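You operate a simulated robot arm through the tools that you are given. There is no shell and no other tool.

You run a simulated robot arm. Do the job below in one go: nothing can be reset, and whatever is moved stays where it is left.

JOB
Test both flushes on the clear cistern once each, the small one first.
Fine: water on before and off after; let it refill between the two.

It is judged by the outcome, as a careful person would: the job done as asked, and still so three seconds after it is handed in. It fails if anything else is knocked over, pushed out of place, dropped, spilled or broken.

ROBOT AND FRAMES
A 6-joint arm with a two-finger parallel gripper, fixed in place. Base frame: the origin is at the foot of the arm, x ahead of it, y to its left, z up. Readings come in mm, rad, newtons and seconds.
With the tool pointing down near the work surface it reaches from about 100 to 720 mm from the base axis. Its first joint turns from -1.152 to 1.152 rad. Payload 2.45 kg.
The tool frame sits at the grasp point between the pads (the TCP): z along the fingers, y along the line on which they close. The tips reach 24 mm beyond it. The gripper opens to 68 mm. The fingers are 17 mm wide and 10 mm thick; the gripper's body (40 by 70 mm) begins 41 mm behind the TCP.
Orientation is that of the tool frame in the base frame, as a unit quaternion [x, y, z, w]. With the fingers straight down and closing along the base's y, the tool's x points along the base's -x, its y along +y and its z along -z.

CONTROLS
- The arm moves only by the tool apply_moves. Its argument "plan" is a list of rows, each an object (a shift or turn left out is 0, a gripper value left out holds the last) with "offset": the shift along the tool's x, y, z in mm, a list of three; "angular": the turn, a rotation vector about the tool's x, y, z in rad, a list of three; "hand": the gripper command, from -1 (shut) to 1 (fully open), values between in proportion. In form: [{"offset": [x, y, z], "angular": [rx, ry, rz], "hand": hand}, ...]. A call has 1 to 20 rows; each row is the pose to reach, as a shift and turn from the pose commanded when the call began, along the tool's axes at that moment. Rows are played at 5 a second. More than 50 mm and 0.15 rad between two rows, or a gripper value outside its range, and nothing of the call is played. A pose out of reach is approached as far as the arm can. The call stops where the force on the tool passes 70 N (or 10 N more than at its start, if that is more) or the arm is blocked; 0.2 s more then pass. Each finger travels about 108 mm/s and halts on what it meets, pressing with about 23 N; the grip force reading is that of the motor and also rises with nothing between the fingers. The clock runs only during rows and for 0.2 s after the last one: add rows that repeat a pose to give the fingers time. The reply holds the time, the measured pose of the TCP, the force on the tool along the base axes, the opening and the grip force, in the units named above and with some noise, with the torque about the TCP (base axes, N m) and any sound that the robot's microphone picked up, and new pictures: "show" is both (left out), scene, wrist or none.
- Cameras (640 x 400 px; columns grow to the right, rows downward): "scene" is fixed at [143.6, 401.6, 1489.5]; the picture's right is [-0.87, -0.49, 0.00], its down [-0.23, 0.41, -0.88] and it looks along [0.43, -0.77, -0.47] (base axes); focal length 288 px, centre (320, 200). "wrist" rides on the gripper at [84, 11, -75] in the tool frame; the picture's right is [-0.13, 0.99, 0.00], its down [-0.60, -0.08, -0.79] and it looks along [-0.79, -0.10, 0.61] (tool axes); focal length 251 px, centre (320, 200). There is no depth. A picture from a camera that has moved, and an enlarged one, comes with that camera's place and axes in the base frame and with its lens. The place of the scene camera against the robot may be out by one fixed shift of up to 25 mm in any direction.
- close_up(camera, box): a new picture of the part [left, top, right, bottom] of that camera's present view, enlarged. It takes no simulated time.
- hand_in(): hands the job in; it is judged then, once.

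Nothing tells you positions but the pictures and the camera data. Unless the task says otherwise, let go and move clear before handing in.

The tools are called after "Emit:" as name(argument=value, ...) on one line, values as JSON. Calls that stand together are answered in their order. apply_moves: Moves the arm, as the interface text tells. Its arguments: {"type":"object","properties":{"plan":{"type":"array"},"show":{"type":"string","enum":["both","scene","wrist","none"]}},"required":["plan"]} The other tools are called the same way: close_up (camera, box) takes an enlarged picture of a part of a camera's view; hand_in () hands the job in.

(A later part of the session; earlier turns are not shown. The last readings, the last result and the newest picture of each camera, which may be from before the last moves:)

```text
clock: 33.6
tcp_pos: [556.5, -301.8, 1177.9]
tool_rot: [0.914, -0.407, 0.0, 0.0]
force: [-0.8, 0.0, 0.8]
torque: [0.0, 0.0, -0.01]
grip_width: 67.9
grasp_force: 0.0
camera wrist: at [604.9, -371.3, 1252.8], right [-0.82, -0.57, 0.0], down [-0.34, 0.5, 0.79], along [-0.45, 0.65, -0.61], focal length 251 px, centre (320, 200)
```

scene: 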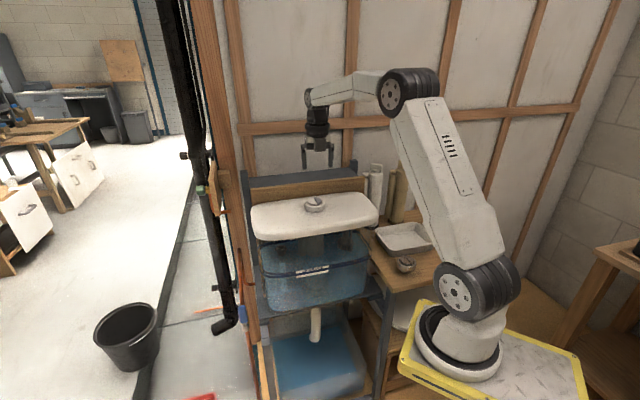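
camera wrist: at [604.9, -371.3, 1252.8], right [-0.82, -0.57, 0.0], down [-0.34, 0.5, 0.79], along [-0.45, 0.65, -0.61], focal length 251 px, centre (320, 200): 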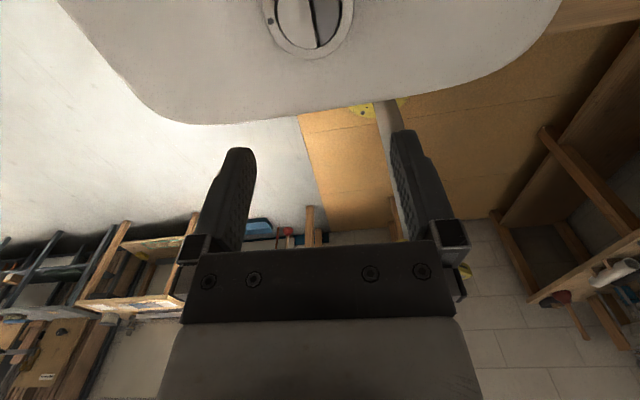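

The hand is over the button with plenty of height. I'll lower 50 mm and look closely.

Emit:
apply_moves(plan=[{"offset": [0, 0, 25]}, {"offset": [0, 0, 48]}], show="both")

Emit:
close_up(camera="wrist", box=[240, 0, 400, 100])

Emit:
close_up(camera="scene", box=[240, 120, 400, 240])

```text
clock: 34.2
tcp_pos: [556.7, -300.8, 1130.0]
tool_rot: [0.914, -0.407, -0.001, -0.001]
force: [-0.4, -0.3, -0.1]
torque: [-0.01, 0.02, -0.02]
grip_width: 67.9
grasp_force: 0.0
camera wrist: at [604.6, -368.8, 1204.6], right [-0.82, -0.57, 0.0], down [-0.35, 0.5, 0.79], along [-0.45, 0.65, -0.61], focal length 251 px, centre (320, 200)
```

scene: 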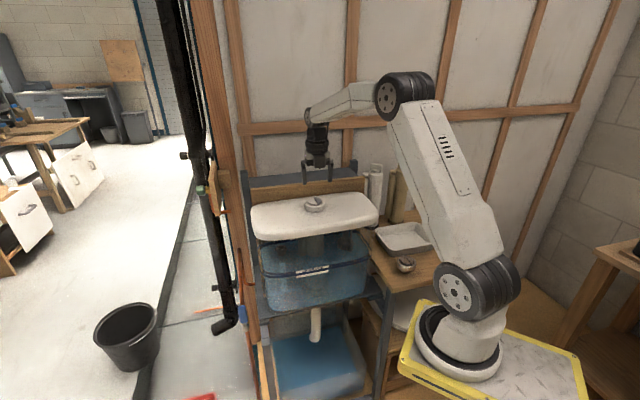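
wrist: 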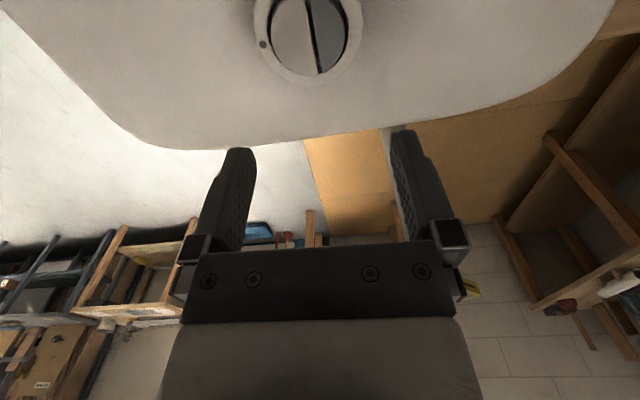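

```text
4.00 times, centred on (320, 50) of wrist
camera zoom: at [604.6, -368.8, 1204.6], right [-0.82, -0.57, 0.0], down [-0.35, 0.5, 0.79], along [-0.45, 0.65, -0.61], focal length 1006 px, centre (320, 800)
```

zoom: 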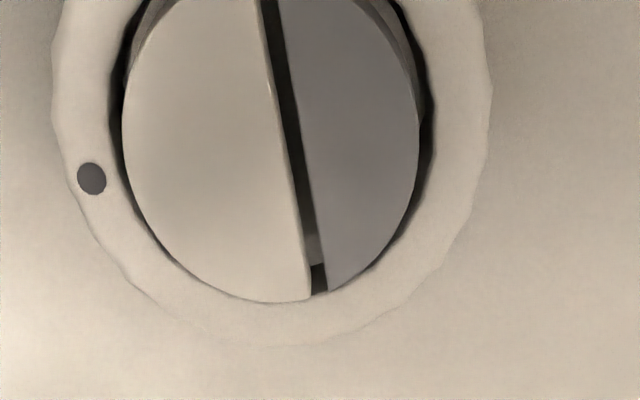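

```text
3.33 times, centred on (320, 180) of scene
camera zoom: at [143.7, 401.6, 1489.5], right [-0.87, -0.49, 0.0], down [-0.23, 0.41, -0.88], along [0.43, -0.77, -0.47], focal length 960 px, centre (320, 267)
```

zoom: 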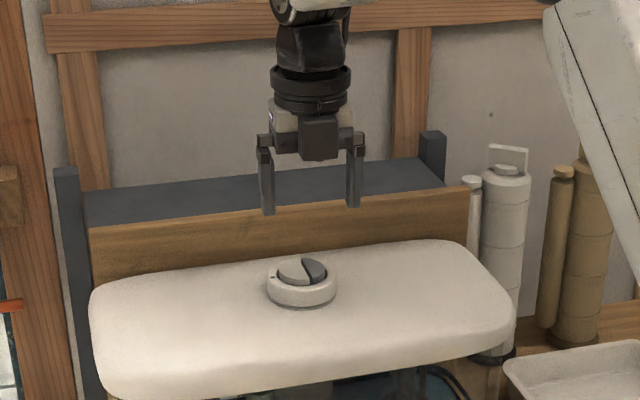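

The wrist views now agree: the button centre is about (576,-315,1025), with the smaller grey half on the right and the larger cream half on the left. I'll put one finger of the open gripper above the grey half, stopping well short, and check.

Emit:
apply_moves(plan=[{"offset": [11, -15, 0]}, {"offset": [22, -30.7, 10]}, {"offset": [22, -30.7, 35]}, {"offset": [22, -30.7, 58]}], show="both")

Emit:
close_up(camera="wrist", box=[240, 0, 480, 150])

Emit:
close_up(camera="scene", box=[270, 150, 366, 220])

```text
clock: 35.2
tcp_pos: [593.8, -294.4, 1070.5]
tool_rot: [0.913, -0.408, 0.0, 0.0]
force: [0.6, -0.7, -0.3]
torque: [-0.02, 0.03, 0.04]
grip_width: 68.0
grasp_force: 0.0
camera wrist: at [641.8, -364.6, 1145.7], right [-0.82, -0.57, 0.0], down [-0.34, 0.5, 0.79], along [-0.45, 0.65, -0.61], focal length 251 px, centre (320, 200)
```

scene: 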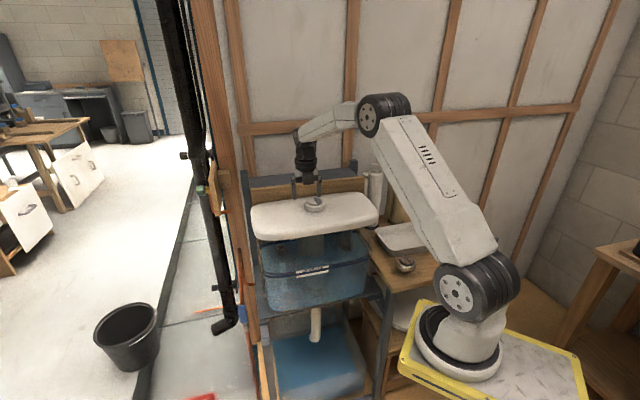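
wrist: 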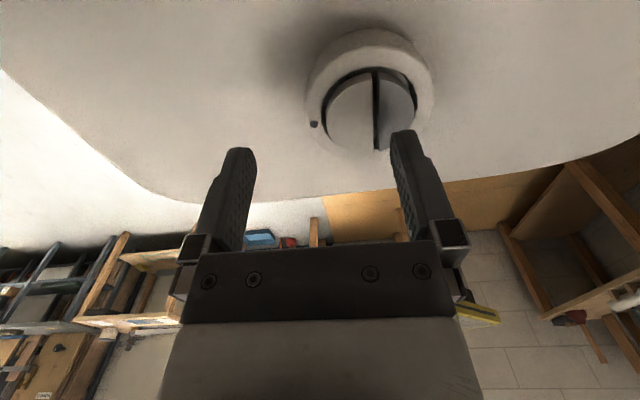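

```text
2.67 times, centred on (360, 75) of wrist
camera zoom: at [641.8, -364.6, 1145.7], right [-0.82, -0.57, 0.0], down [-0.34, 0.5, 0.79], along [-0.45, 0.65, -0.61], focal length 670 px, centre (213, 533)
```

zoom: 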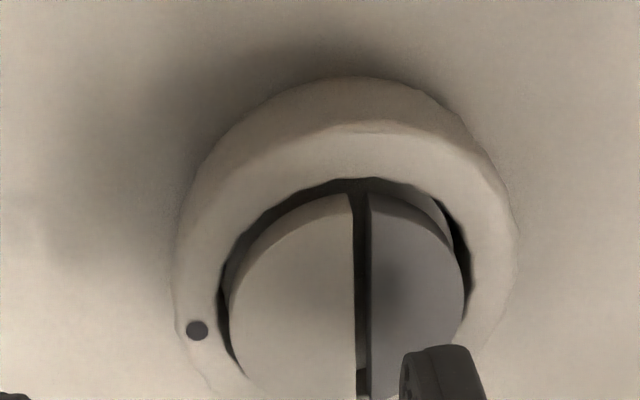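

```text
5.71 times, centred on (318, 185) of scene
camera zoom: at [143.7, 401.6, 1489.5], right [-0.87, -0.49, 0.0], down [-0.23, 0.41, -0.88], along [0.43, -0.77, -0.47], focal length 1646 px, centre (331, 286)
```

zoom: 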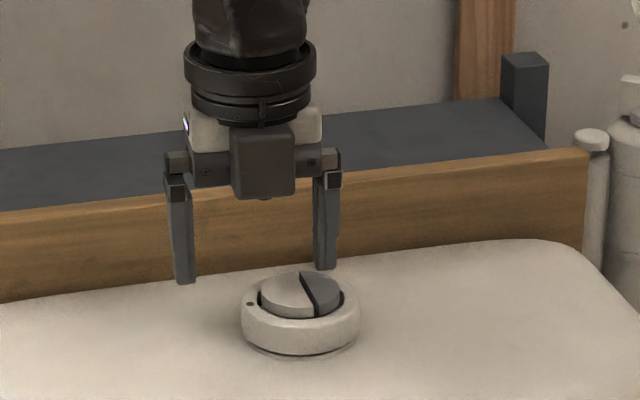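

The finger is over the grey half; I'll shift it 2 mm further from the split. Then I'll come down to a few millimetres above the button.

Emit:
apply_moves(plan=[{"offset": [0, 2, 5]}, {"offset": [0, 2, 11]}, {"offset": [0, 2, 16]}], show="both")

Emit:
close_up(camera="wrist", box=[280, 20, 480, 145])

Emit:
close_up(camera="scene", box=[270, 150, 366, 220])

```text
clock: 36.0
tcp_pos: [592.4, -297.2, 1054.5]
tool_rot: [0.914, -0.407, 0.0, 0.0]
force: [0.6, 1.3, 1.8]
torque: [-0.02, 0.05, -0.02]
grip_width: 67.7
grasp_force: 0.0
camera wrist: at [640.7, -367.1, 1129.7], right [-0.82, -0.57, 0.0], down [-0.35, 0.5, 0.79], along [-0.45, 0.65, -0.61], focal length 251 px, centre (320, 200)
```

scene: 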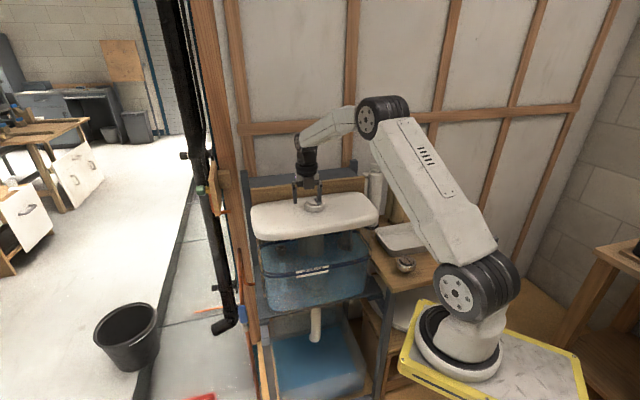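
wrist: 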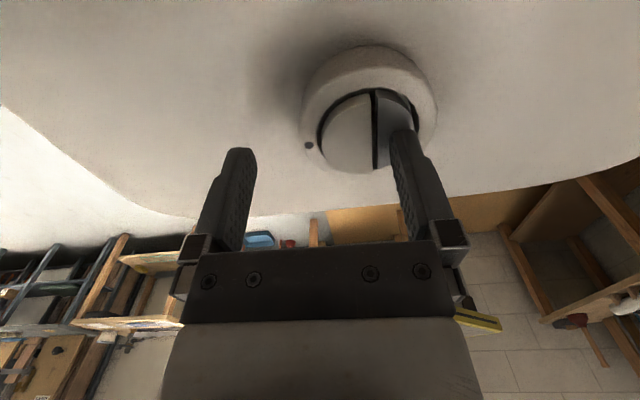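

```text
3.20 times, centred on (380, 82) of wrist
camera zoom: at [640.7, -367.1, 1129.7], right [-0.82, -0.57, 0.0], down [-0.35, 0.5, 0.79], along [-0.45, 0.65, -0.61], focal length 805 px, centre (128, 576)
```

zoom: 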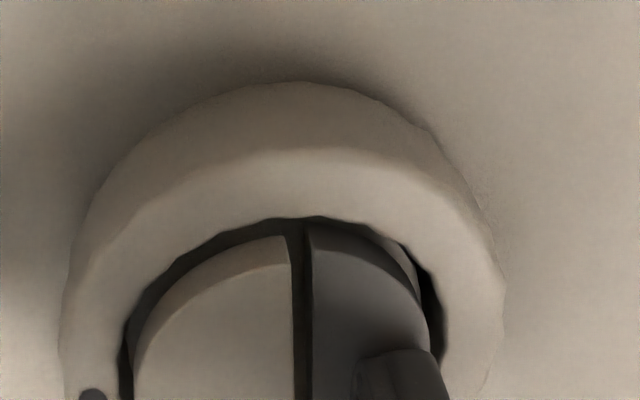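

```text
5.71 times, centred on (318, 185) of scene
camera zoom: at [143.6, 401.7, 1489.5], right [-0.87, -0.49, 0.0], down [-0.23, 0.41, -0.88], along [0.43, -0.77, -0.47], focal length 1646 px, centre (331, 286)
```

zoom: 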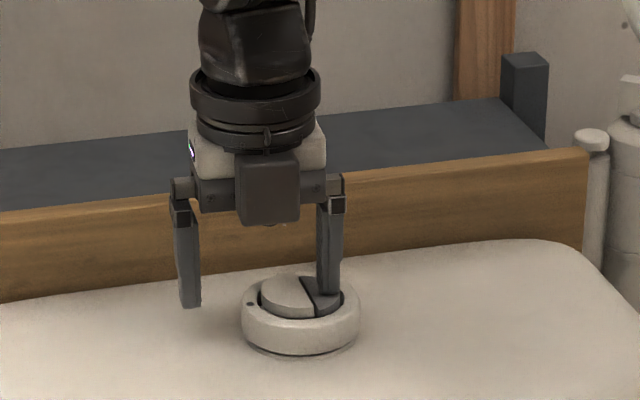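

The finger is just at the grey half with about 2 N on it. Now I'll press down in small steps, listening for the flush.

Emit:
apply_moves(plan=[{"offset": [0, 0, 2]}, {"offset": [0, 0, 4]}, {"offset": [0, 0, 6]}], show="both")

```text
clock: 36.8
tcp_pos: [592.9, -298.0, 1050.7]
tool_rot: [0.913, -0.407, 0.001, 0.0]
force: [-2.6, 2.2, 10.7]
torque: [-0.21, 0.36, -0.12]
grip_width: 68.0
grasp_force: 0.0
camera wrist: at [640.8, -367.2, 1124.9], right [-0.82, -0.57, 0.0], down [-0.35, 0.5, 0.79], along [-0.45, 0.65, -0.61], focal length 251 px, centre (320, 200)
```

scene: 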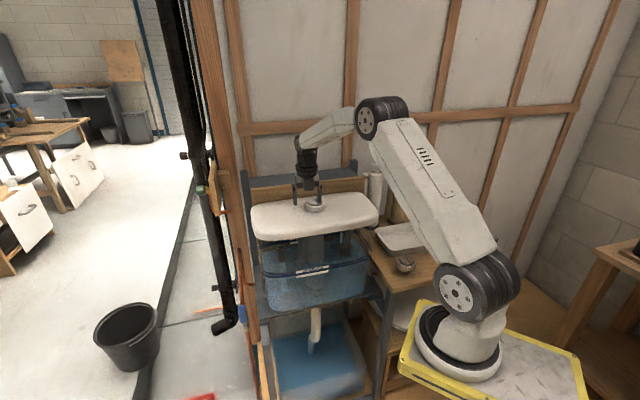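
wrist: 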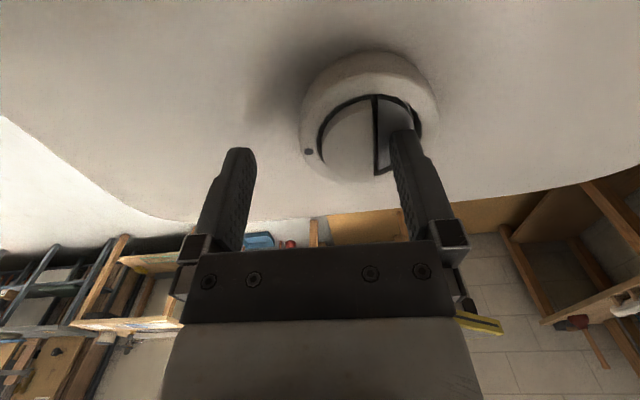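

Something seems to have changed in the tank and at the outlet pipe. I'll look closely before pressing further.

Emit:
close_up(camera="scene", box=[240, 225, 400, 325])

Emit:
close_up(camera="scene", box=[260, 300, 370, 400])

Emit:
close_up(camera="scene", box=[290, 180, 340, 215])

```text
4.00 times, centred on (320, 275) of scene
camera zoom: at [143.4, 401.8, 1489.5], right [-0.87, -0.49, 0.0], down [-0.23, 0.41, -0.88], along [0.43, -0.77, -0.47], focal length 1152 px, centre (320, -100)
```

zoom: 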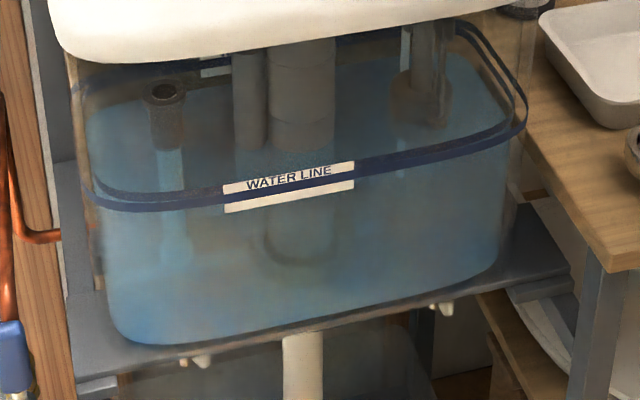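

```text
4.00 times, centred on (315, 350) of scene
camera zoom: at [143.4, 401.8, 1489.5], right [-0.87, -0.49, 0.0], down [-0.23, 0.41, -0.88], along [0.43, -0.77, -0.47], focal length 1152 px, centre (340, -400)
```

zoom: 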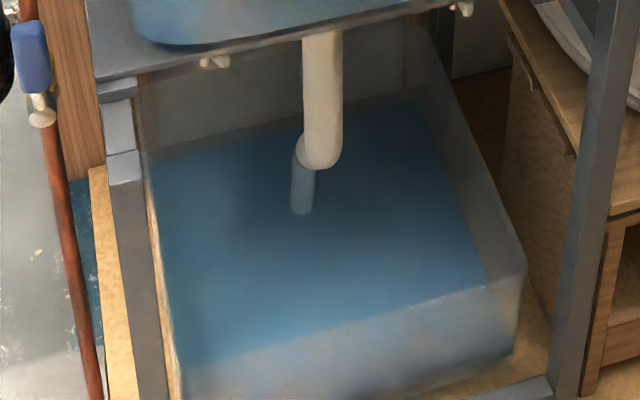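

```text
11.43 times, centred on (315, 198) of scene
camera zoom: at [143.4, 401.8, 1489.5], right [-0.87, -0.49, 0.0], down [-0.23, 0.41, -0.88], along [0.43, -0.77, -0.47], focal length 3292 px, centre (377, 229)
```

zoom: 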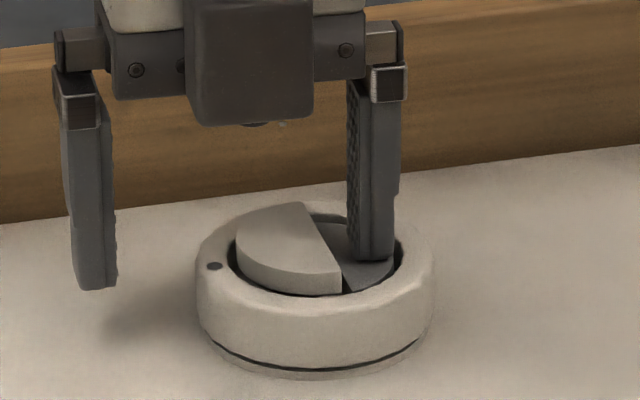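

The grey half is down and water is running from the outlet, so the small flush has started. I'll finish the press with a slight extra push, then release and lift clear in one go.

Emit:
apply_moves(plan=[{"offset": [0, 0, 2]}, {"offset": [0, 0, 3]}, {"offset": [0, 0, -8]}, {"offset": [0, 0, -22]}], show="both")

Emit:
close_up(camera="scene", box=[240, 225, 400, 325])

Emit:
close_up(camera="scene", box=[260, 300, 370, 400])

Emit:
close_up(camera="scene", box=[290, 180, 340, 215])

```text
clock: 37.8
tcp_pos: [593.2, -298.4, 1069.0]
tool_rot: [0.913, -0.408, -0.002, -0.001]
force: [0.1, -0.1, -0.5]
torque: [0.01, 0.01, -0.02]
grip_width: 67.9
grasp_force: 0.1
camera wrist: at [640.4, -367.5, 1143.9], right [-0.82, -0.57, 0.0], down [-0.34, 0.5, 0.79], along [-0.45, 0.65, -0.61], focal length 251 px, centre (320, 200)
```

scene: 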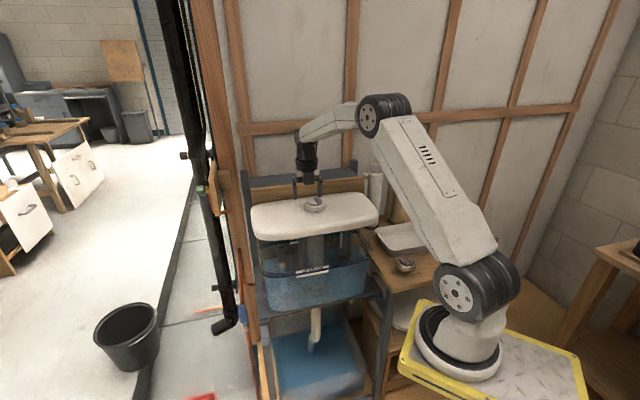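
wrist: 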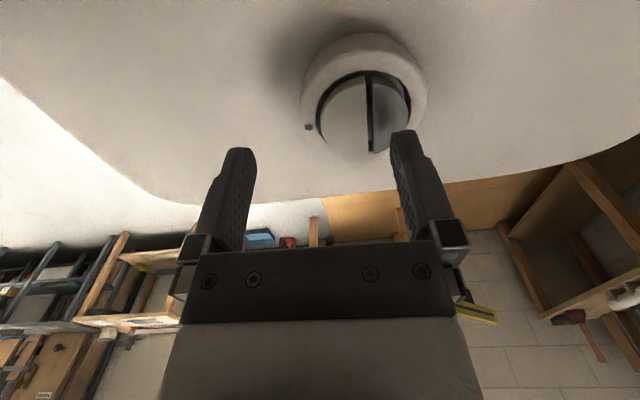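

```text
4.00 times, centred on (320, 275) of scene
camera zoom: at [143.6, 401.6, 1489.5], right [-0.87, -0.49, 0.0], down [-0.23, 0.41, -0.88], along [0.43, -0.77, -0.47], focal length 1152 px, centre (320, -100)
```

zoom: 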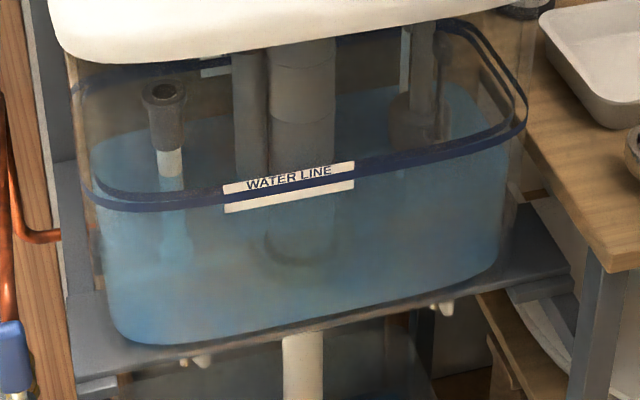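

```text
4.00 times, centred on (315, 350) of scene
camera zoom: at [143.6, 401.6, 1489.5], right [-0.87, -0.49, 0.0], down [-0.23, 0.41, -0.88], along [0.43, -0.77, -0.47], focal length 1152 px, centre (340, -400)
```

zoom: 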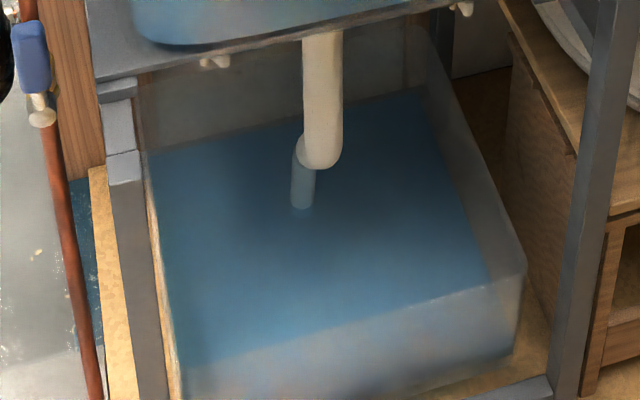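

```text
11.43 times, centred on (315, 198) of scene
camera zoom: at [143.6, 401.6, 1489.5], right [-0.87, -0.49, 0.0], down [-0.23, 0.41, -0.88], along [0.43, -0.77, -0.47], focal length 3292 px, centre (377, 229)
```

zoom: 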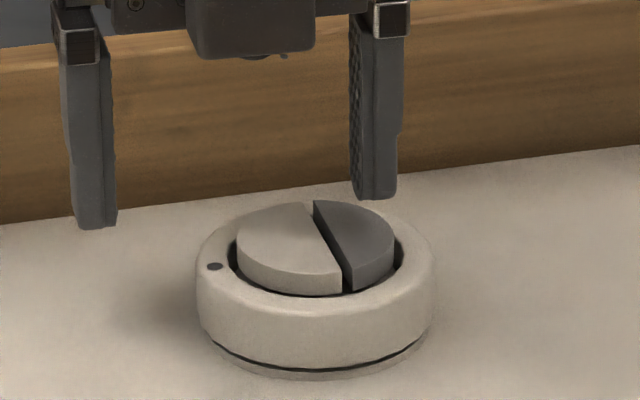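

The small flush is running, the grey half has sprung back and the water is dropping. While it finishes and refills, I'll line up over the cream half and wait.

Emit:
apply_moves(plan=[{"offset": [0, 18, -6]}, {"offset": [0, 36, -6]}, {"offset": [0, 54, -6]}, {"offset": [0, 54, 0]}, {"offset": [0, 54, 0]}, {"offset": [0, 54, 0]}, {"offset": [0, 54, 0]}, {"offset": [0, 54, 0]}, {"offset": [0, 54, 0]}, {"offset": [0, 54, 0]}, {"offset": [0, 54, 0]}, {"offset": [0, 54, 0]}, {"offset": [0, 54, 0]}, {"offset": [0, 54, 0]}, {"offset": [0, 54, 0]}], show="both")

Emit:
close_up(camera="scene", box=[240, 225, 400, 325])

Emit:
close_up(camera="scene", box=[260, 300, 370, 400])

```text
clock: 41.0
tcp_pos: [553.0, -335.3, 1069.6]
tool_rot: [0.913, -0.408, -0.001, 0.0]
force: [0.4, -0.6, -1.3]
torque: [0.02, 0.04, 0.0]
grip_width: 67.7
grasp_force: 0.1
camera wrist: at [600.4, -404.2, 1145.4], right [-0.82, -0.57, 0.0], down [-0.35, 0.5, 0.79], along [-0.45, 0.65, -0.61], focal length 251 px, centre (320, 200)
```

scene: 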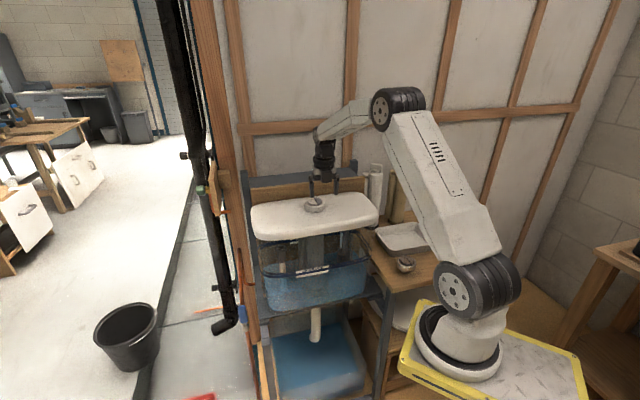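
wrist: 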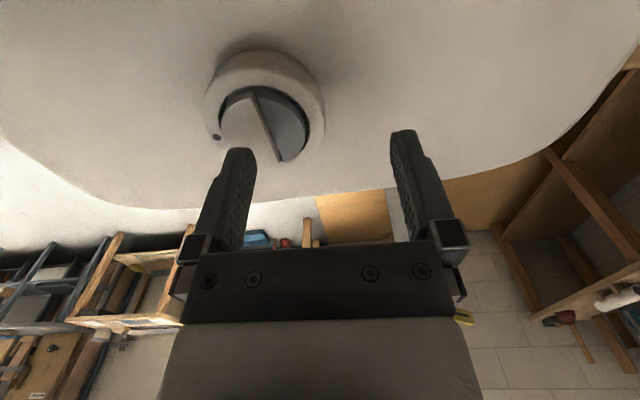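

```text
4.00 times, centred on (320, 275) of scene
camera zoom: at [143.6, 401.6, 1489.5], right [-0.87, -0.49, 0.0], down [-0.23, 0.41, -0.88], along [0.43, -0.77, -0.47], focal length 1152 px, centre (320, -100)
```

zoom: 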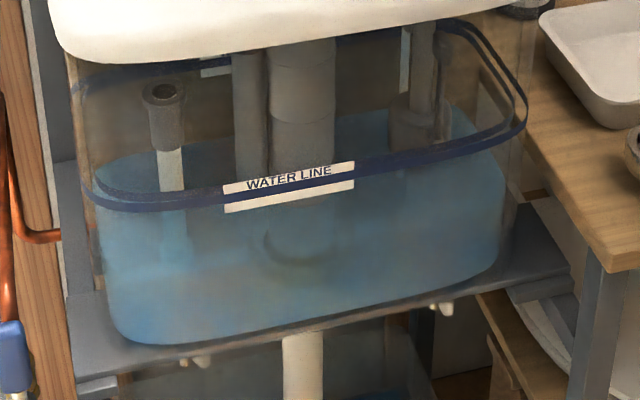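

```text
4.00 times, centred on (315, 350) of scene
camera zoom: at [143.6, 401.6, 1489.5], right [-0.87, -0.49, 0.0], down [-0.23, 0.41, -0.88], along [0.43, -0.77, -0.47], focal length 1152 px, centre (340, -400)
```

zoom: 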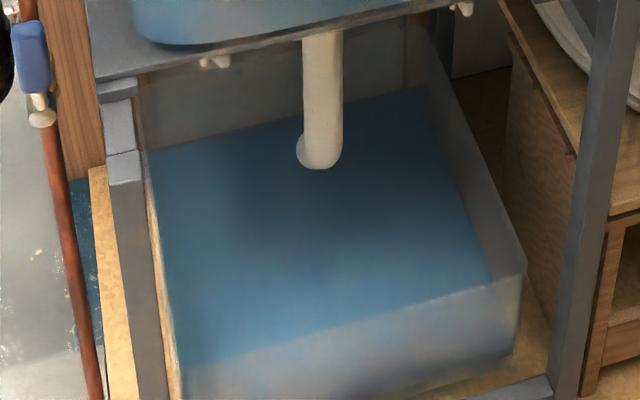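

The flow has stopped with the level below the line. I'll wait for the refill and compare.

Emit:
apply_moves(plan=[{"offset": [0, 0, 0]}, {"offset": [0, 0, 0]}, {"offset": [0, 0, 0]}, {"offset": [0, 0, 0]}, {"offset": [0, 0, 0]}, {"offset": [0, 0, 0]}, {"offset": [0, 0, 0]}, {"offset": [0, 0, 0]}, {"offset": [0, 0, 0]}, {"offset": [0, 0, 0]}, {"offset": [0, 0, 0]}, {"offset": [0, 0, 0]}, {"offset": [0, 0, 0]}, {"offset": [0, 0, 0]}, {"offset": [0, 0, 0]}, {"offset": [0, 0, 0]}, {"offset": [0, 0, 0]}, {"offset": [0, 0, 0]}, {"offset": [0, 0, 0]}, {"offset": [0, 0, 0]}], show="none")

Emit:
close_up(camera="scene", box=[240, 225, 400, 325])

Emit:
close_up(camera="wrist", box=[180, 40, 380, 165])

```text
clock: 45.2
tcp_pos: [552.6, -335.2, 1070.4]
tool_rot: [0.913, -0.407, 0.0, 0.0]
force: [0.4, 0.3, -0.9]
torque: [-0.01, 0.01, 0.0]
grip_width: 68.0
grasp_force: 0.0
```

```text
4.00 times, centred on (320, 275) of scene
camera zoom: at [143.6, 401.6, 1489.5], right [-0.87, -0.49, 0.0], down [-0.23, 0.41, -0.88], along [0.43, -0.77, -0.47], focal length 1152 px, centre (320, -100)
```

zoom: 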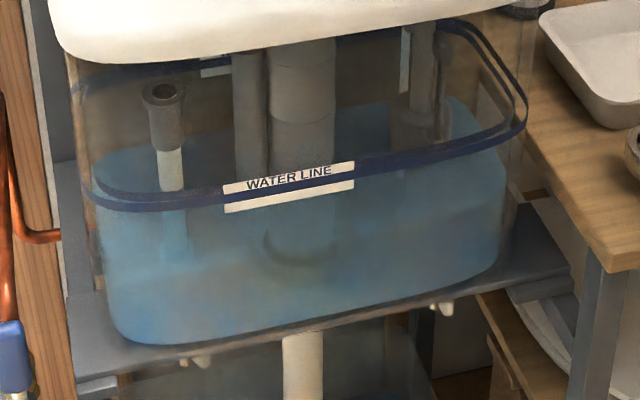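

```text
3.20 times, centred on (280, 102) of wrist
camera zoom: at [600.4, -404.2, 1145.4], right [-0.82, -0.57, 0.0], down [-0.35, 0.5, 0.79], along [-0.45, 0.65, -0.61], focal length 805 px, centre (448, 512)
```

zoom: 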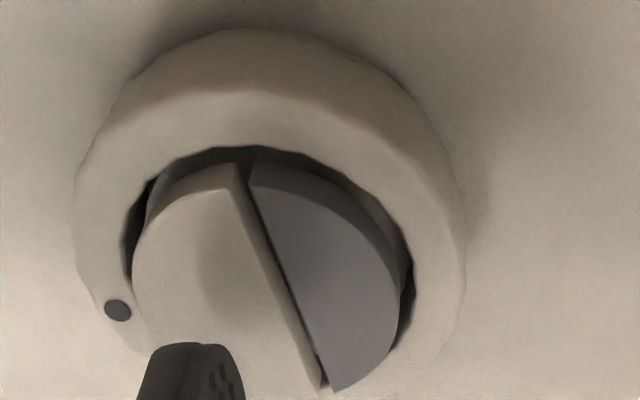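

Emit:
close_up(camera="scene", box=[255, 235, 385, 290])

Emit:
apply_moves(plan=[{"offset": [0, 0, 0]}, {"offset": [0, 0, 0]}, {"offset": [0, 0, 0]}, {"offset": [0, 0, 0]}, {"offset": [0, 0, 0]}, {"offset": [0, 0, 0]}, {"offset": [0, 0, 0]}, {"offset": [0, 0, 0]}, {"offset": [0, 0, 0]}, {"offset": [0, 0, 0]}, {"offset": [0, 0, 0]}, {"offset": [0, 0, 0]}, {"offset": [0, 0, 0]}, {"offset": [0, 0, 0]}, {"offset": [0, 0, 0]}, {"offset": [0, 0, 0]}, {"offset": [0, 0, 0]}, {"offset": [0, 0, 0]}, {"offset": [0, 0, 0]}, {"offset": [0, 0, 0]}], show="none")

Emit:
close_up(camera="scene", box=[255, 235, 385, 290])

```text
4.92 times, centred on (320, 262) of scene
camera zoom: at [143.6, 401.6, 1489.5], right [-0.87, -0.49, 0.0], down [-0.23, 0.41, -0.88], along [0.43, -0.77, -0.47], focal length 1418 px, centre (320, -108)
```

zoom: 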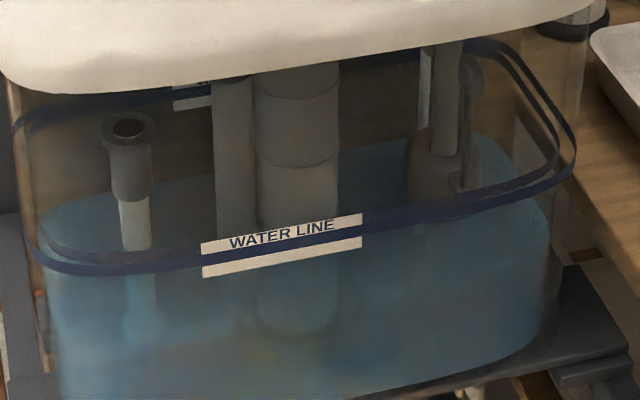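

```text
clock: 49.4
tcp_pos: [551.8, -335.2, 1070.2]
tool_rot: [0.913, -0.408, 0.001, 0.0]
force: [-0.3, -0.3, 0.8]
torque: [-0.02, -0.03, 0.01]
grip_width: 68.0
grasp_force: 0.1
```

```text
4.92 times, centred on (320, 262) of scene
camera zoom: at [143.6, 401.6, 1489.5], right [-0.87, -0.49, 0.0], down [-0.23, 0.41, -0.88], along [0.43, -0.77, -0.47], focal length 1418 px, centre (320, -108)
```

zoom: 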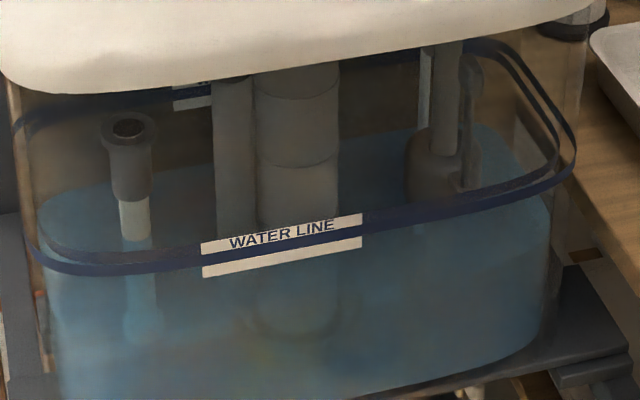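

The level is rising about a centimetre every few seconds, so the refill is working. I'll keep waiting until it reaches the line and stops.

Emit:
apply_moves(plan=[{"offset": [0, 0, 0]}, {"offset": [0, 0, 0]}, {"offset": [0, 0, 0]}, {"offset": [0, 0, 0]}, {"offset": [0, 0, 0]}, {"offset": [0, 0, 0]}, {"offset": [0, 0, 0]}, {"offset": [0, 0, 0]}, {"offset": [0, 0, 0]}, {"offset": [0, 0, 0]}, {"offset": [0, 0, 0]}, {"offset": [0, 0, 0]}, {"offset": [0, 0, 0]}, {"offset": [0, 0, 0]}, {"offset": [0, 0, 0]}, {"offset": [0, 0, 0]}, {"offset": [0, 0, 0]}, {"offset": [0, 0, 0]}, {"offset": [0, 0, 0]}, {"offset": [0, 0, 0]}], show="none")

Emit:
apply_moves(plan=[{"offset": [0, 0, 0]}, {"offset": [0, 0, 0]}, {"offset": [0, 0, 0]}, {"offset": [0, 0, 0]}, {"offset": [0, 0, 0]}, {"offset": [0, 0, 0]}, {"offset": [0, 0, 0]}, {"offset": [0, 0, 0]}, {"offset": [0, 0, 0]}, {"offset": [0, 0, 0]}, {"offset": [0, 0, 0]}, {"offset": [0, 0, 0]}, {"offset": [0, 0, 0]}, {"offset": [0, 0, 0]}, {"offset": [0, 0, 0]}, {"offset": [0, 0, 0]}, {"offset": [0, 0, 0]}, {"offset": [0, 0, 0]}, {"offset": [0, 0, 0]}, {"offset": [0, 0, 0]}], show="none")

Emit:
close_up(camera="scene", box=[255, 235, 385, 290])

```text
clock: 53.6
tcp_pos: [553.5, -334.9, 1071.4]
tool_rot: [0.913, -0.408, 0.0, -0.001]
force: [1.4, 0.0, -0.3]
torque: [-0.03, -0.04, 0.02]
grip_width: 67.9
grasp_force: 0.1
```

```text
clock: 57.8
tcp_pos: [552.5, -334.6, 1070.4]
tool_rot: [0.913, -0.407, 0.0, 0.0]
force: [-0.6, -1.2, 0.2]
torque: [0.04, -0.03, 0.0]
grip_width: 68.0
grasp_force: 0.0
```

```text
4.92 times, centred on (320, 262) of scene
camera zoom: at [143.6, 401.6, 1489.5], right [-0.87, -0.49, 0.0], down [-0.23, 0.41, -0.88], along [0.43, -0.77, -0.47], focal length 1418 px, centre (320, -108)
```

zoom: 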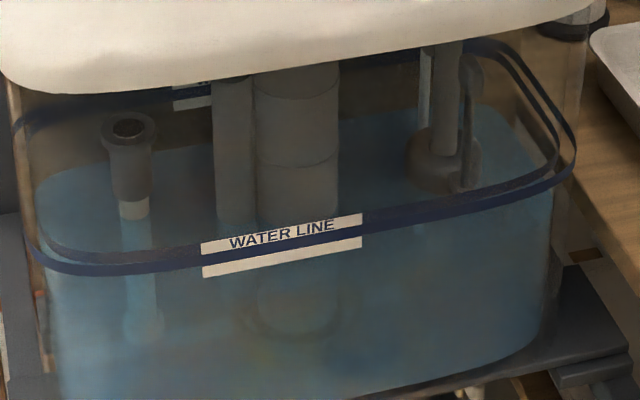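

Still rising steadily. I'll keep waiting.

Emit:
apply_moves(plan=[{"offset": [0, 0, 0]}, {"offset": [0, 0, 0]}, {"offset": [0, 0, 0]}, {"offset": [0, 0, 0]}, {"offset": [0, 0, 0]}, {"offset": [0, 0, 0]}, {"offset": [0, 0, 0]}, {"offset": [0, 0, 0]}, {"offset": [0, 0, 0]}, {"offset": [0, 0, 0]}, {"offset": [0, 0, 0]}, {"offset": [0, 0, 0]}, {"offset": [0, 0, 0]}, {"offset": [0, 0, 0]}, {"offset": [0, 0, 0]}, {"offset": [0, 0, 0]}, {"offset": [0, 0, 0]}, {"offset": [0, 0, 0]}, {"offset": [0, 0, 0]}, {"offset": [0, 0, 0]}], show="none")

Emit:
apply_moves(plan=[{"offset": [0, 0, 0]}, {"offset": [0, 0, 0]}, {"offset": [0, 0, 0]}, {"offset": [0, 0, 0]}, {"offset": [0, 0, 0]}, {"offset": [0, 0, 0]}, {"offset": [0, 0, 0]}, {"offset": [0, 0, 0]}, {"offset": [0, 0, 0]}, {"offset": [0, 0, 0]}, {"offset": [0, 0, 0]}, {"offset": [0, 0, 0]}, {"offset": [0, 0, 0]}, {"offset": [0, 0, 0]}, {"offset": [0, 0, 0]}, {"offset": [0, 0, 0]}, {"offset": [0, 0, 0]}, {"offset": [0, 0, 0]}, {"offset": [0, 0, 0]}, {"offset": [0, 0, 0]}], show="none")

Emit:
apply_moves(plan=[{"offset": [0, 0, 0]}, {"offset": [0, 0, 0]}, {"offset": [0, 0, 0]}, {"offset": [0, 0, 0]}, {"offset": [0, 0, 0]}, {"offset": [0, 0, 0]}, {"offset": [0, 0, 0]}, {"offset": [0, 0, 0]}, {"offset": [0, 0, 0]}, {"offset": [0, 0, 0]}, {"offset": [0, 0, 0]}, {"offset": [0, 0, 0]}, {"offset": [0, 0, 0]}, {"offset": [0, 0, 0]}, {"offset": [0, 0, 0]}, {"offset": [0, 0, 0]}, {"offset": [0, 0, 0]}, {"offset": [0, 0, 0]}, {"offset": [0, 0, 0]}, {"offset": [0, 0, 0]}], show="none")

Emit:
apply_moves(plan=[{"offset": [0, 0, 0]}, {"offset": [0, 0, 0]}, {"offset": [0, 0, 0]}, {"offset": [0, 0, 0]}, {"offset": [0, 0, 0]}, {"offset": [0, 0, 0]}, {"offset": [0, 0, 0]}, {"offset": [0, 0, 0]}, {"offset": [0, 0, 0]}, {"offset": [0, 0, 0]}, {"offset": [0, 0, 0]}, {"offset": [0, 0, 0]}, {"offset": [0, 0, 0]}, {"offset": [0, 0, 0]}, {"offset": [0, 0, 0]}, {"offset": [0, 0, 0]}, {"offset": [0, 0, 0]}, {"offset": [0, 0, 0]}, {"offset": [0, 0, 0]}, {"offset": [0, 0, 0]}], show="none")

Emit:
close_up(camera="scene", box=[255, 235, 385, 290])

```text
clock: 62.0
tcp_pos: [552.9, -335.0, 1070.7]
tool_rot: [0.913, -0.407, 0.0, 0.0]
force: [-0.9, -0.5, 0.1]
torque: [-0.02, 0.0, -0.01]
grip_width: 68.0
grasp_force: 0.0
```

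```text
clock: 66.2
tcp_pos: [552.7, -334.8, 1071.2]
tool_rot: [0.913, -0.407, 0.0, 0.0]
force: [1.2, -0.4, 0.8]
torque: [-0.02, -0.01, 0.02]
grip_width: 68.1
grasp_force: 0.0
```

```text
clock: 70.4
tcp_pos: [553.3, -334.7, 1070.6]
tool_rot: [0.913, -0.407, 0.0, 0.0]
force: [0.3, 1.1, 0.3]
torque: [-0.01, 0.02, 0.01]
grip_width: 68.2
grasp_force: 0.1
```

```text
clock: 74.6
tcp_pos: [553.4, -334.9, 1071.4]
tool_rot: [0.913, -0.407, 0.0, -0.001]
force: [1.1, 0.1, 0.1]
torque: [0.0, 0.01, -0.02]
grip_width: 68.1
grasp_force: 0.1
```

```text
4.92 times, centred on (320, 262) of scene
camera zoom: at [143.6, 401.6, 1489.5], right [-0.87, -0.49, 0.0], down [-0.23, 0.41, -0.88], along [0.43, -0.77, -0.47], focal length 1418 px, centre (320, -108)
```

zoom: 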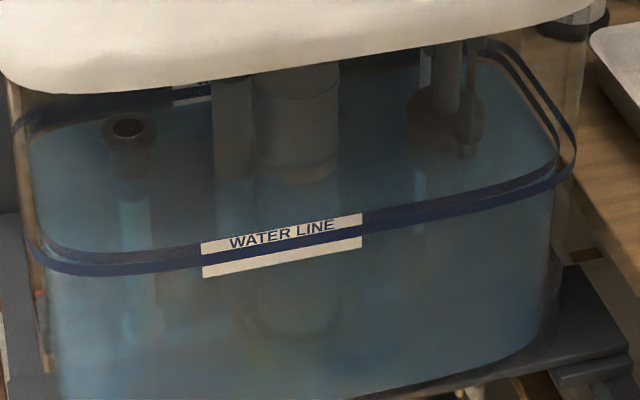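

It's almost at the line. I'll wait more to be sure it has settled.

Emit:
apply_moves(plan=[{"offset": [0, 0, 0]}, {"offset": [0, 0, 0]}, {"offset": [0, 0, 0]}, {"offset": [0, 0, 0]}, {"offset": [0, 0, 0]}, {"offset": [0, 0, 0]}, {"offset": [0, 0, 0]}, {"offset": [0, 0, 0]}, {"offset": [0, 0, 0]}, {"offset": [0, 0, 0]}, {"offset": [0, 0, 0]}, {"offset": [0, 0, 0]}, {"offset": [0, 0, 0]}, {"offset": [0, 0, 0]}, {"offset": [0, 0, 0]}, {"offset": [0, 0, 0]}, {"offset": [0, 0, 0]}, {"offset": [0, 0, 0]}, {"offset": [0, 0, 0]}, {"offset": [0, 0, 0]}], show="none")

Emit:
close_up(camera="scene", box=[255, 235, 385, 290])

Emit:
apply_moves(plan=[{"offset": [0, 0, 0]}, {"offset": [0, 0, 0]}, {"offset": [0, 0, 0]}, {"offset": [0, 0, 0]}, {"offset": [0, 0, 0]}, {"offset": [0, 0, 0]}, {"offset": [0, 0, 0]}, {"offset": [0, 0, 0]}, {"offset": [0, 0, 0]}, {"offset": [0, 0, 0]}, {"offset": [0, 0, 0]}, {"offset": [0, 0, 0]}, {"offset": [0, 0, 0]}, {"offset": [0, 0, 0]}, {"offset": [0, 0, 0]}, {"offset": [0, 0, 0]}, {"offset": [0, 0, 0]}, {"offset": [0, 0, 0]}, {"offset": [0, 0, 0]}, {"offset": [0, 0, 0]}], show="none")

Emit:
close_up(camera="scene", box=[255, 235, 385, 290])

Emit:
close_up(camera="scene", box=[220, 160, 400, 272])

```text
clock: 78.8
tcp_pos: [552.6, -333.8, 1069.5]
tool_rot: [0.913, -0.408, 0.0, 0.0]
force: [-0.2, -0.1, 0.2]
torque: [-0.03, -0.03, 0.0]
grip_width: 68.2
grasp_force: 0.1
```

```text
4.92 times, centred on (320, 262) of scene
camera zoom: at [143.6, 401.6, 1489.5], right [-0.87, -0.49, 0.0], down [-0.23, 0.41, -0.88], along [0.43, -0.77, -0.47], focal length 1418 px, centre (320, -108)
```

zoom: 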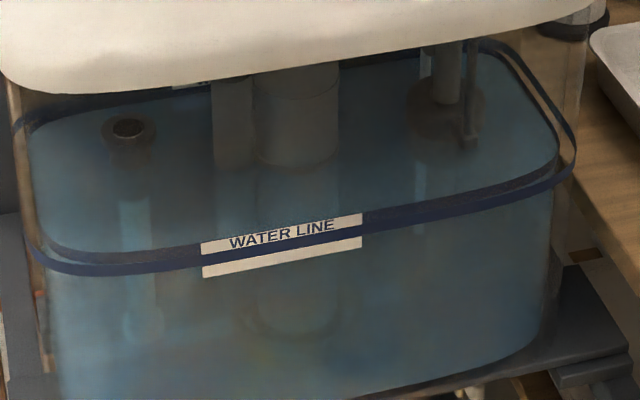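

```text
clock: 83.0
tcp_pos: [553.4, -334.5, 1070.7]
tool_rot: [0.913, -0.407, 0.0, 0.001]
force: [0.2, 0.3, 0.7]
torque: [0.0, 0.03, 0.02]
grip_width: 68.0
grasp_force: 0.0
```

```text
4.92 times, centred on (320, 262) of scene
camera zoom: at [143.6, 401.6, 1489.5], right [-0.87, -0.49, 0.0], down [-0.23, 0.41, -0.88], along [0.43, -0.77, -0.47], focal length 1418 px, centre (320, -108)
```

zoom: 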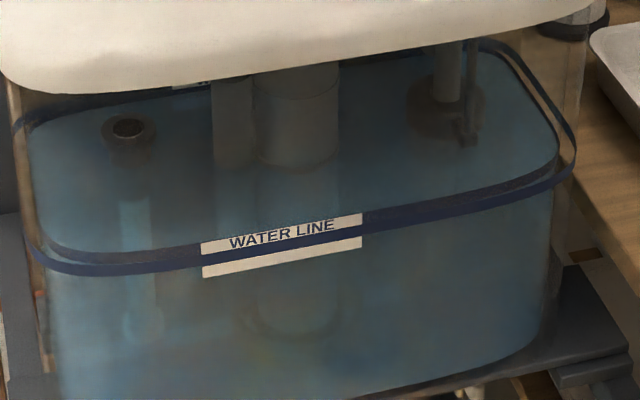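

```text
3.56 times, centred on (310, 216) of scene
camera zoom: at [143.6, 401.6, 1489.5], right [-0.87, -0.49, 0.0], down [-0.23, 0.41, -0.88], along [0.43, -0.77, -0.47], focal length 1024 px, centre (356, 143)
```

zoom: 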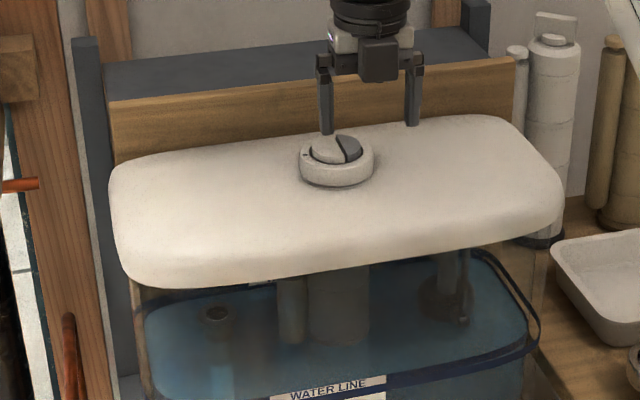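

The level is at the line and stable between two looks 4 s apart, so the refill is done. Now I'll press the larger cream half, lowering to contact and then in small steps as before.

Emit:
apply_moves(plan=[{"offset": [0, -2.5, 6]}, {"offset": [0, -2.5, 12]}, {"offset": [0, -2.5, 15]}], show="both")

Emit:
close_up(camera="scene", box=[290, 180, 340, 215])

Emit:
close_up(camera="wrist", box=[180, 40, 380, 165])

```text
clock: 83.8
tcp_pos: [555.0, -333.7, 1055.3]
tool_rot: [0.913, -0.407, 0.0, 0.0]
force: [0.3, 0.0, 0.9]
torque: [-0.01, -0.02, 0.0]
grip_width: 67.8
grasp_force: 0.0
camera wrist: at [602.7, -402.9, 1130.7], right [-0.82, -0.57, 0.0], down [-0.35, 0.5, 0.79], along [-0.45, 0.65, -0.61], focal length 251 px, centre (320, 200)
```

scene: 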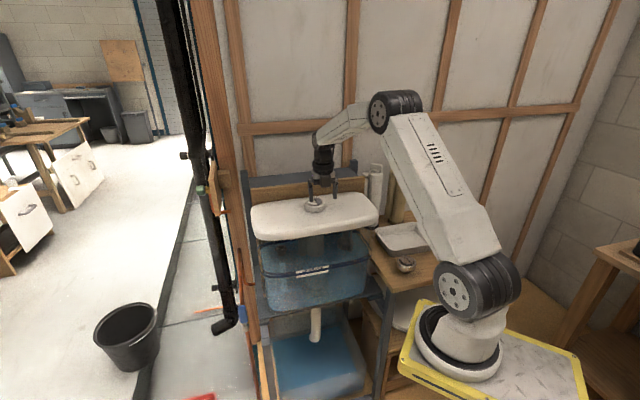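
wrist: 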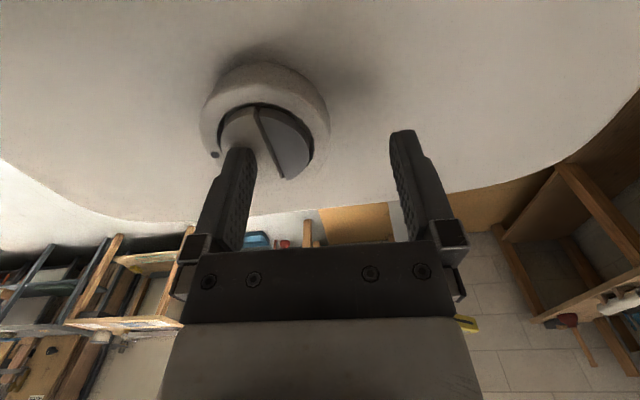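

```text
11.43 times, centred on (315, 198) of scene
camera zoom: at [143.6, 401.6, 1489.5], right [-0.87, -0.49, 0.0], down [-0.23, 0.41, -0.88], along [0.43, -0.77, -0.47], focal length 3292 px, centre (377, 229)
```

zoom: 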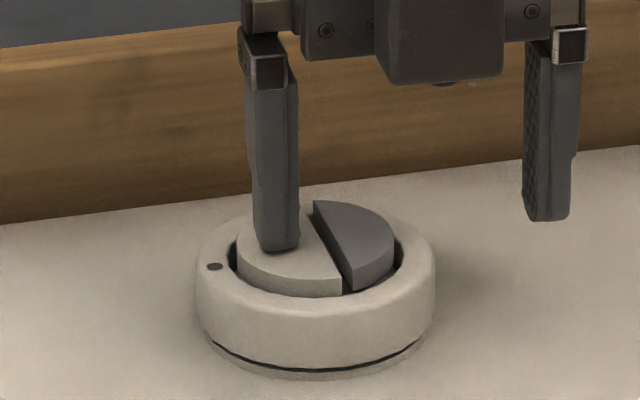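

```text
3.20 times, centred on (280, 102) of wrist
camera zoom: at [602.7, -402.9, 1130.7], right [-0.82, -0.57, 0.0], down [-0.35, 0.5, 0.79], along [-0.45, 0.65, -0.61], focal length 805 px, centre (448, 512)
```

zoom: 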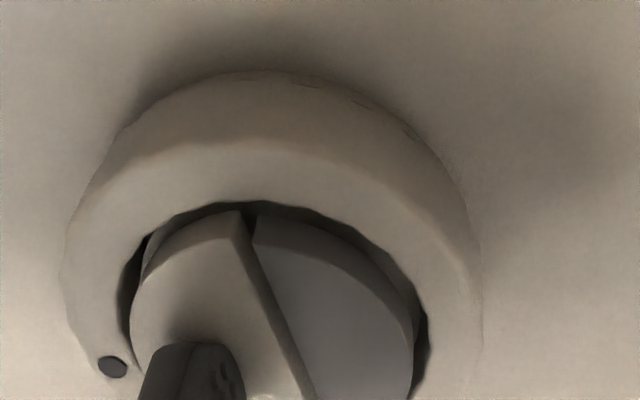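

The finger is on the cream half only, clear of the grey. I'll press through in one steady motion and release.

Emit:
apply_moves(plan=[{"offset": [0, 0, 2]}, {"offset": [0, 0, 4]}, {"offset": [0, 0, 6]}, {"offset": [0, 0, 8]}, {"offset": [0, 0, 9.5]}, {"offset": [0, 0, 9.5]}], show="both")

Emit:
close_up(camera="scene", box=[260, 300, 370, 400])

Emit:
close_up(camera="scene", box=[290, 180, 340, 215])

```text
clock: 85.2
tcp_pos: [554.9, -333.7, 1048.2]
tool_rot: [0.913, -0.407, 0.002, 0.0]
force: [-1.0, 1.5, 20.4]
torque: [0.54, -0.49, 0.07]
grip_width: 67.9
grasp_force: 0.0
camera wrist: at [602.4, -402.9, 1122.9], right [-0.82, -0.57, 0.0], down [-0.35, 0.5, 0.79], along [-0.45, 0.65, -0.61], focal length 251 px, centre (320, 200)
```

scene: 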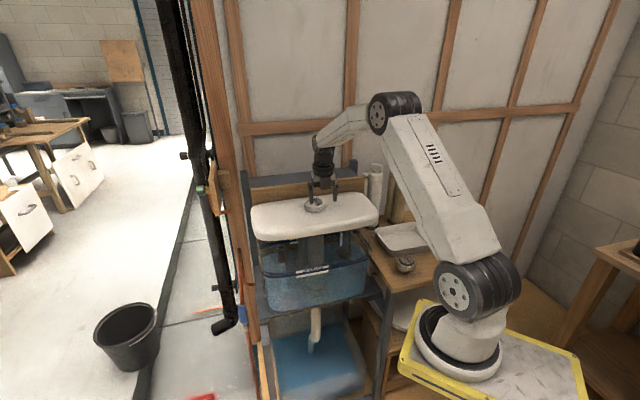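
wrist: 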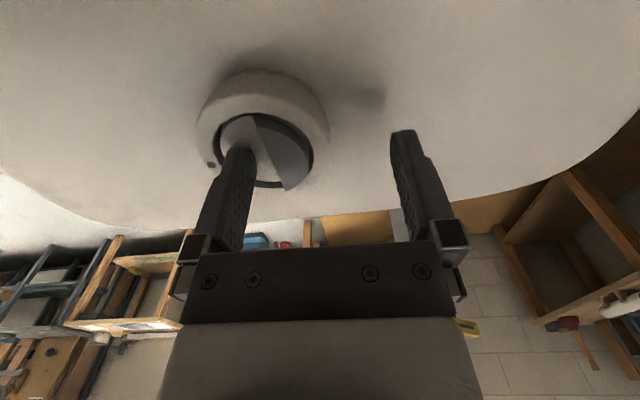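

```text
4.00 times, centred on (315, 350) of scene
camera zoom: at [143.2, 401.9, 1489.5], right [-0.87, -0.49, 0.0], down [-0.23, 0.41, -0.88], along [0.43, -0.77, -0.47], focal length 1152 px, centre (340, -400)
```

zoom: 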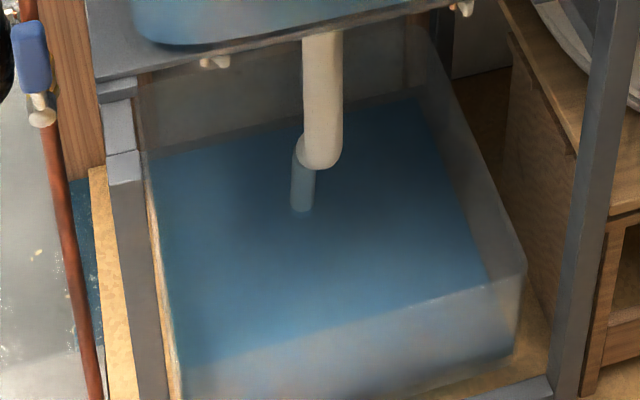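

```text
11.43 times, centred on (315, 198) of scene
camera zoom: at [143.2, 401.9, 1489.5], right [-0.87, -0.49, 0.0], down [-0.23, 0.41, -0.88], along [0.43, -0.77, -0.47], focal length 3292 px, centre (377, 229)
```

zoom: 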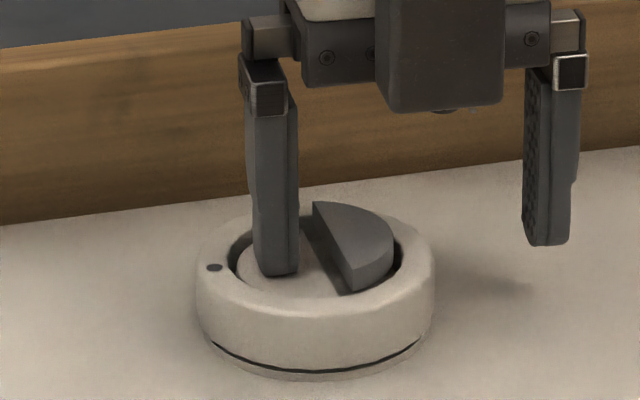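

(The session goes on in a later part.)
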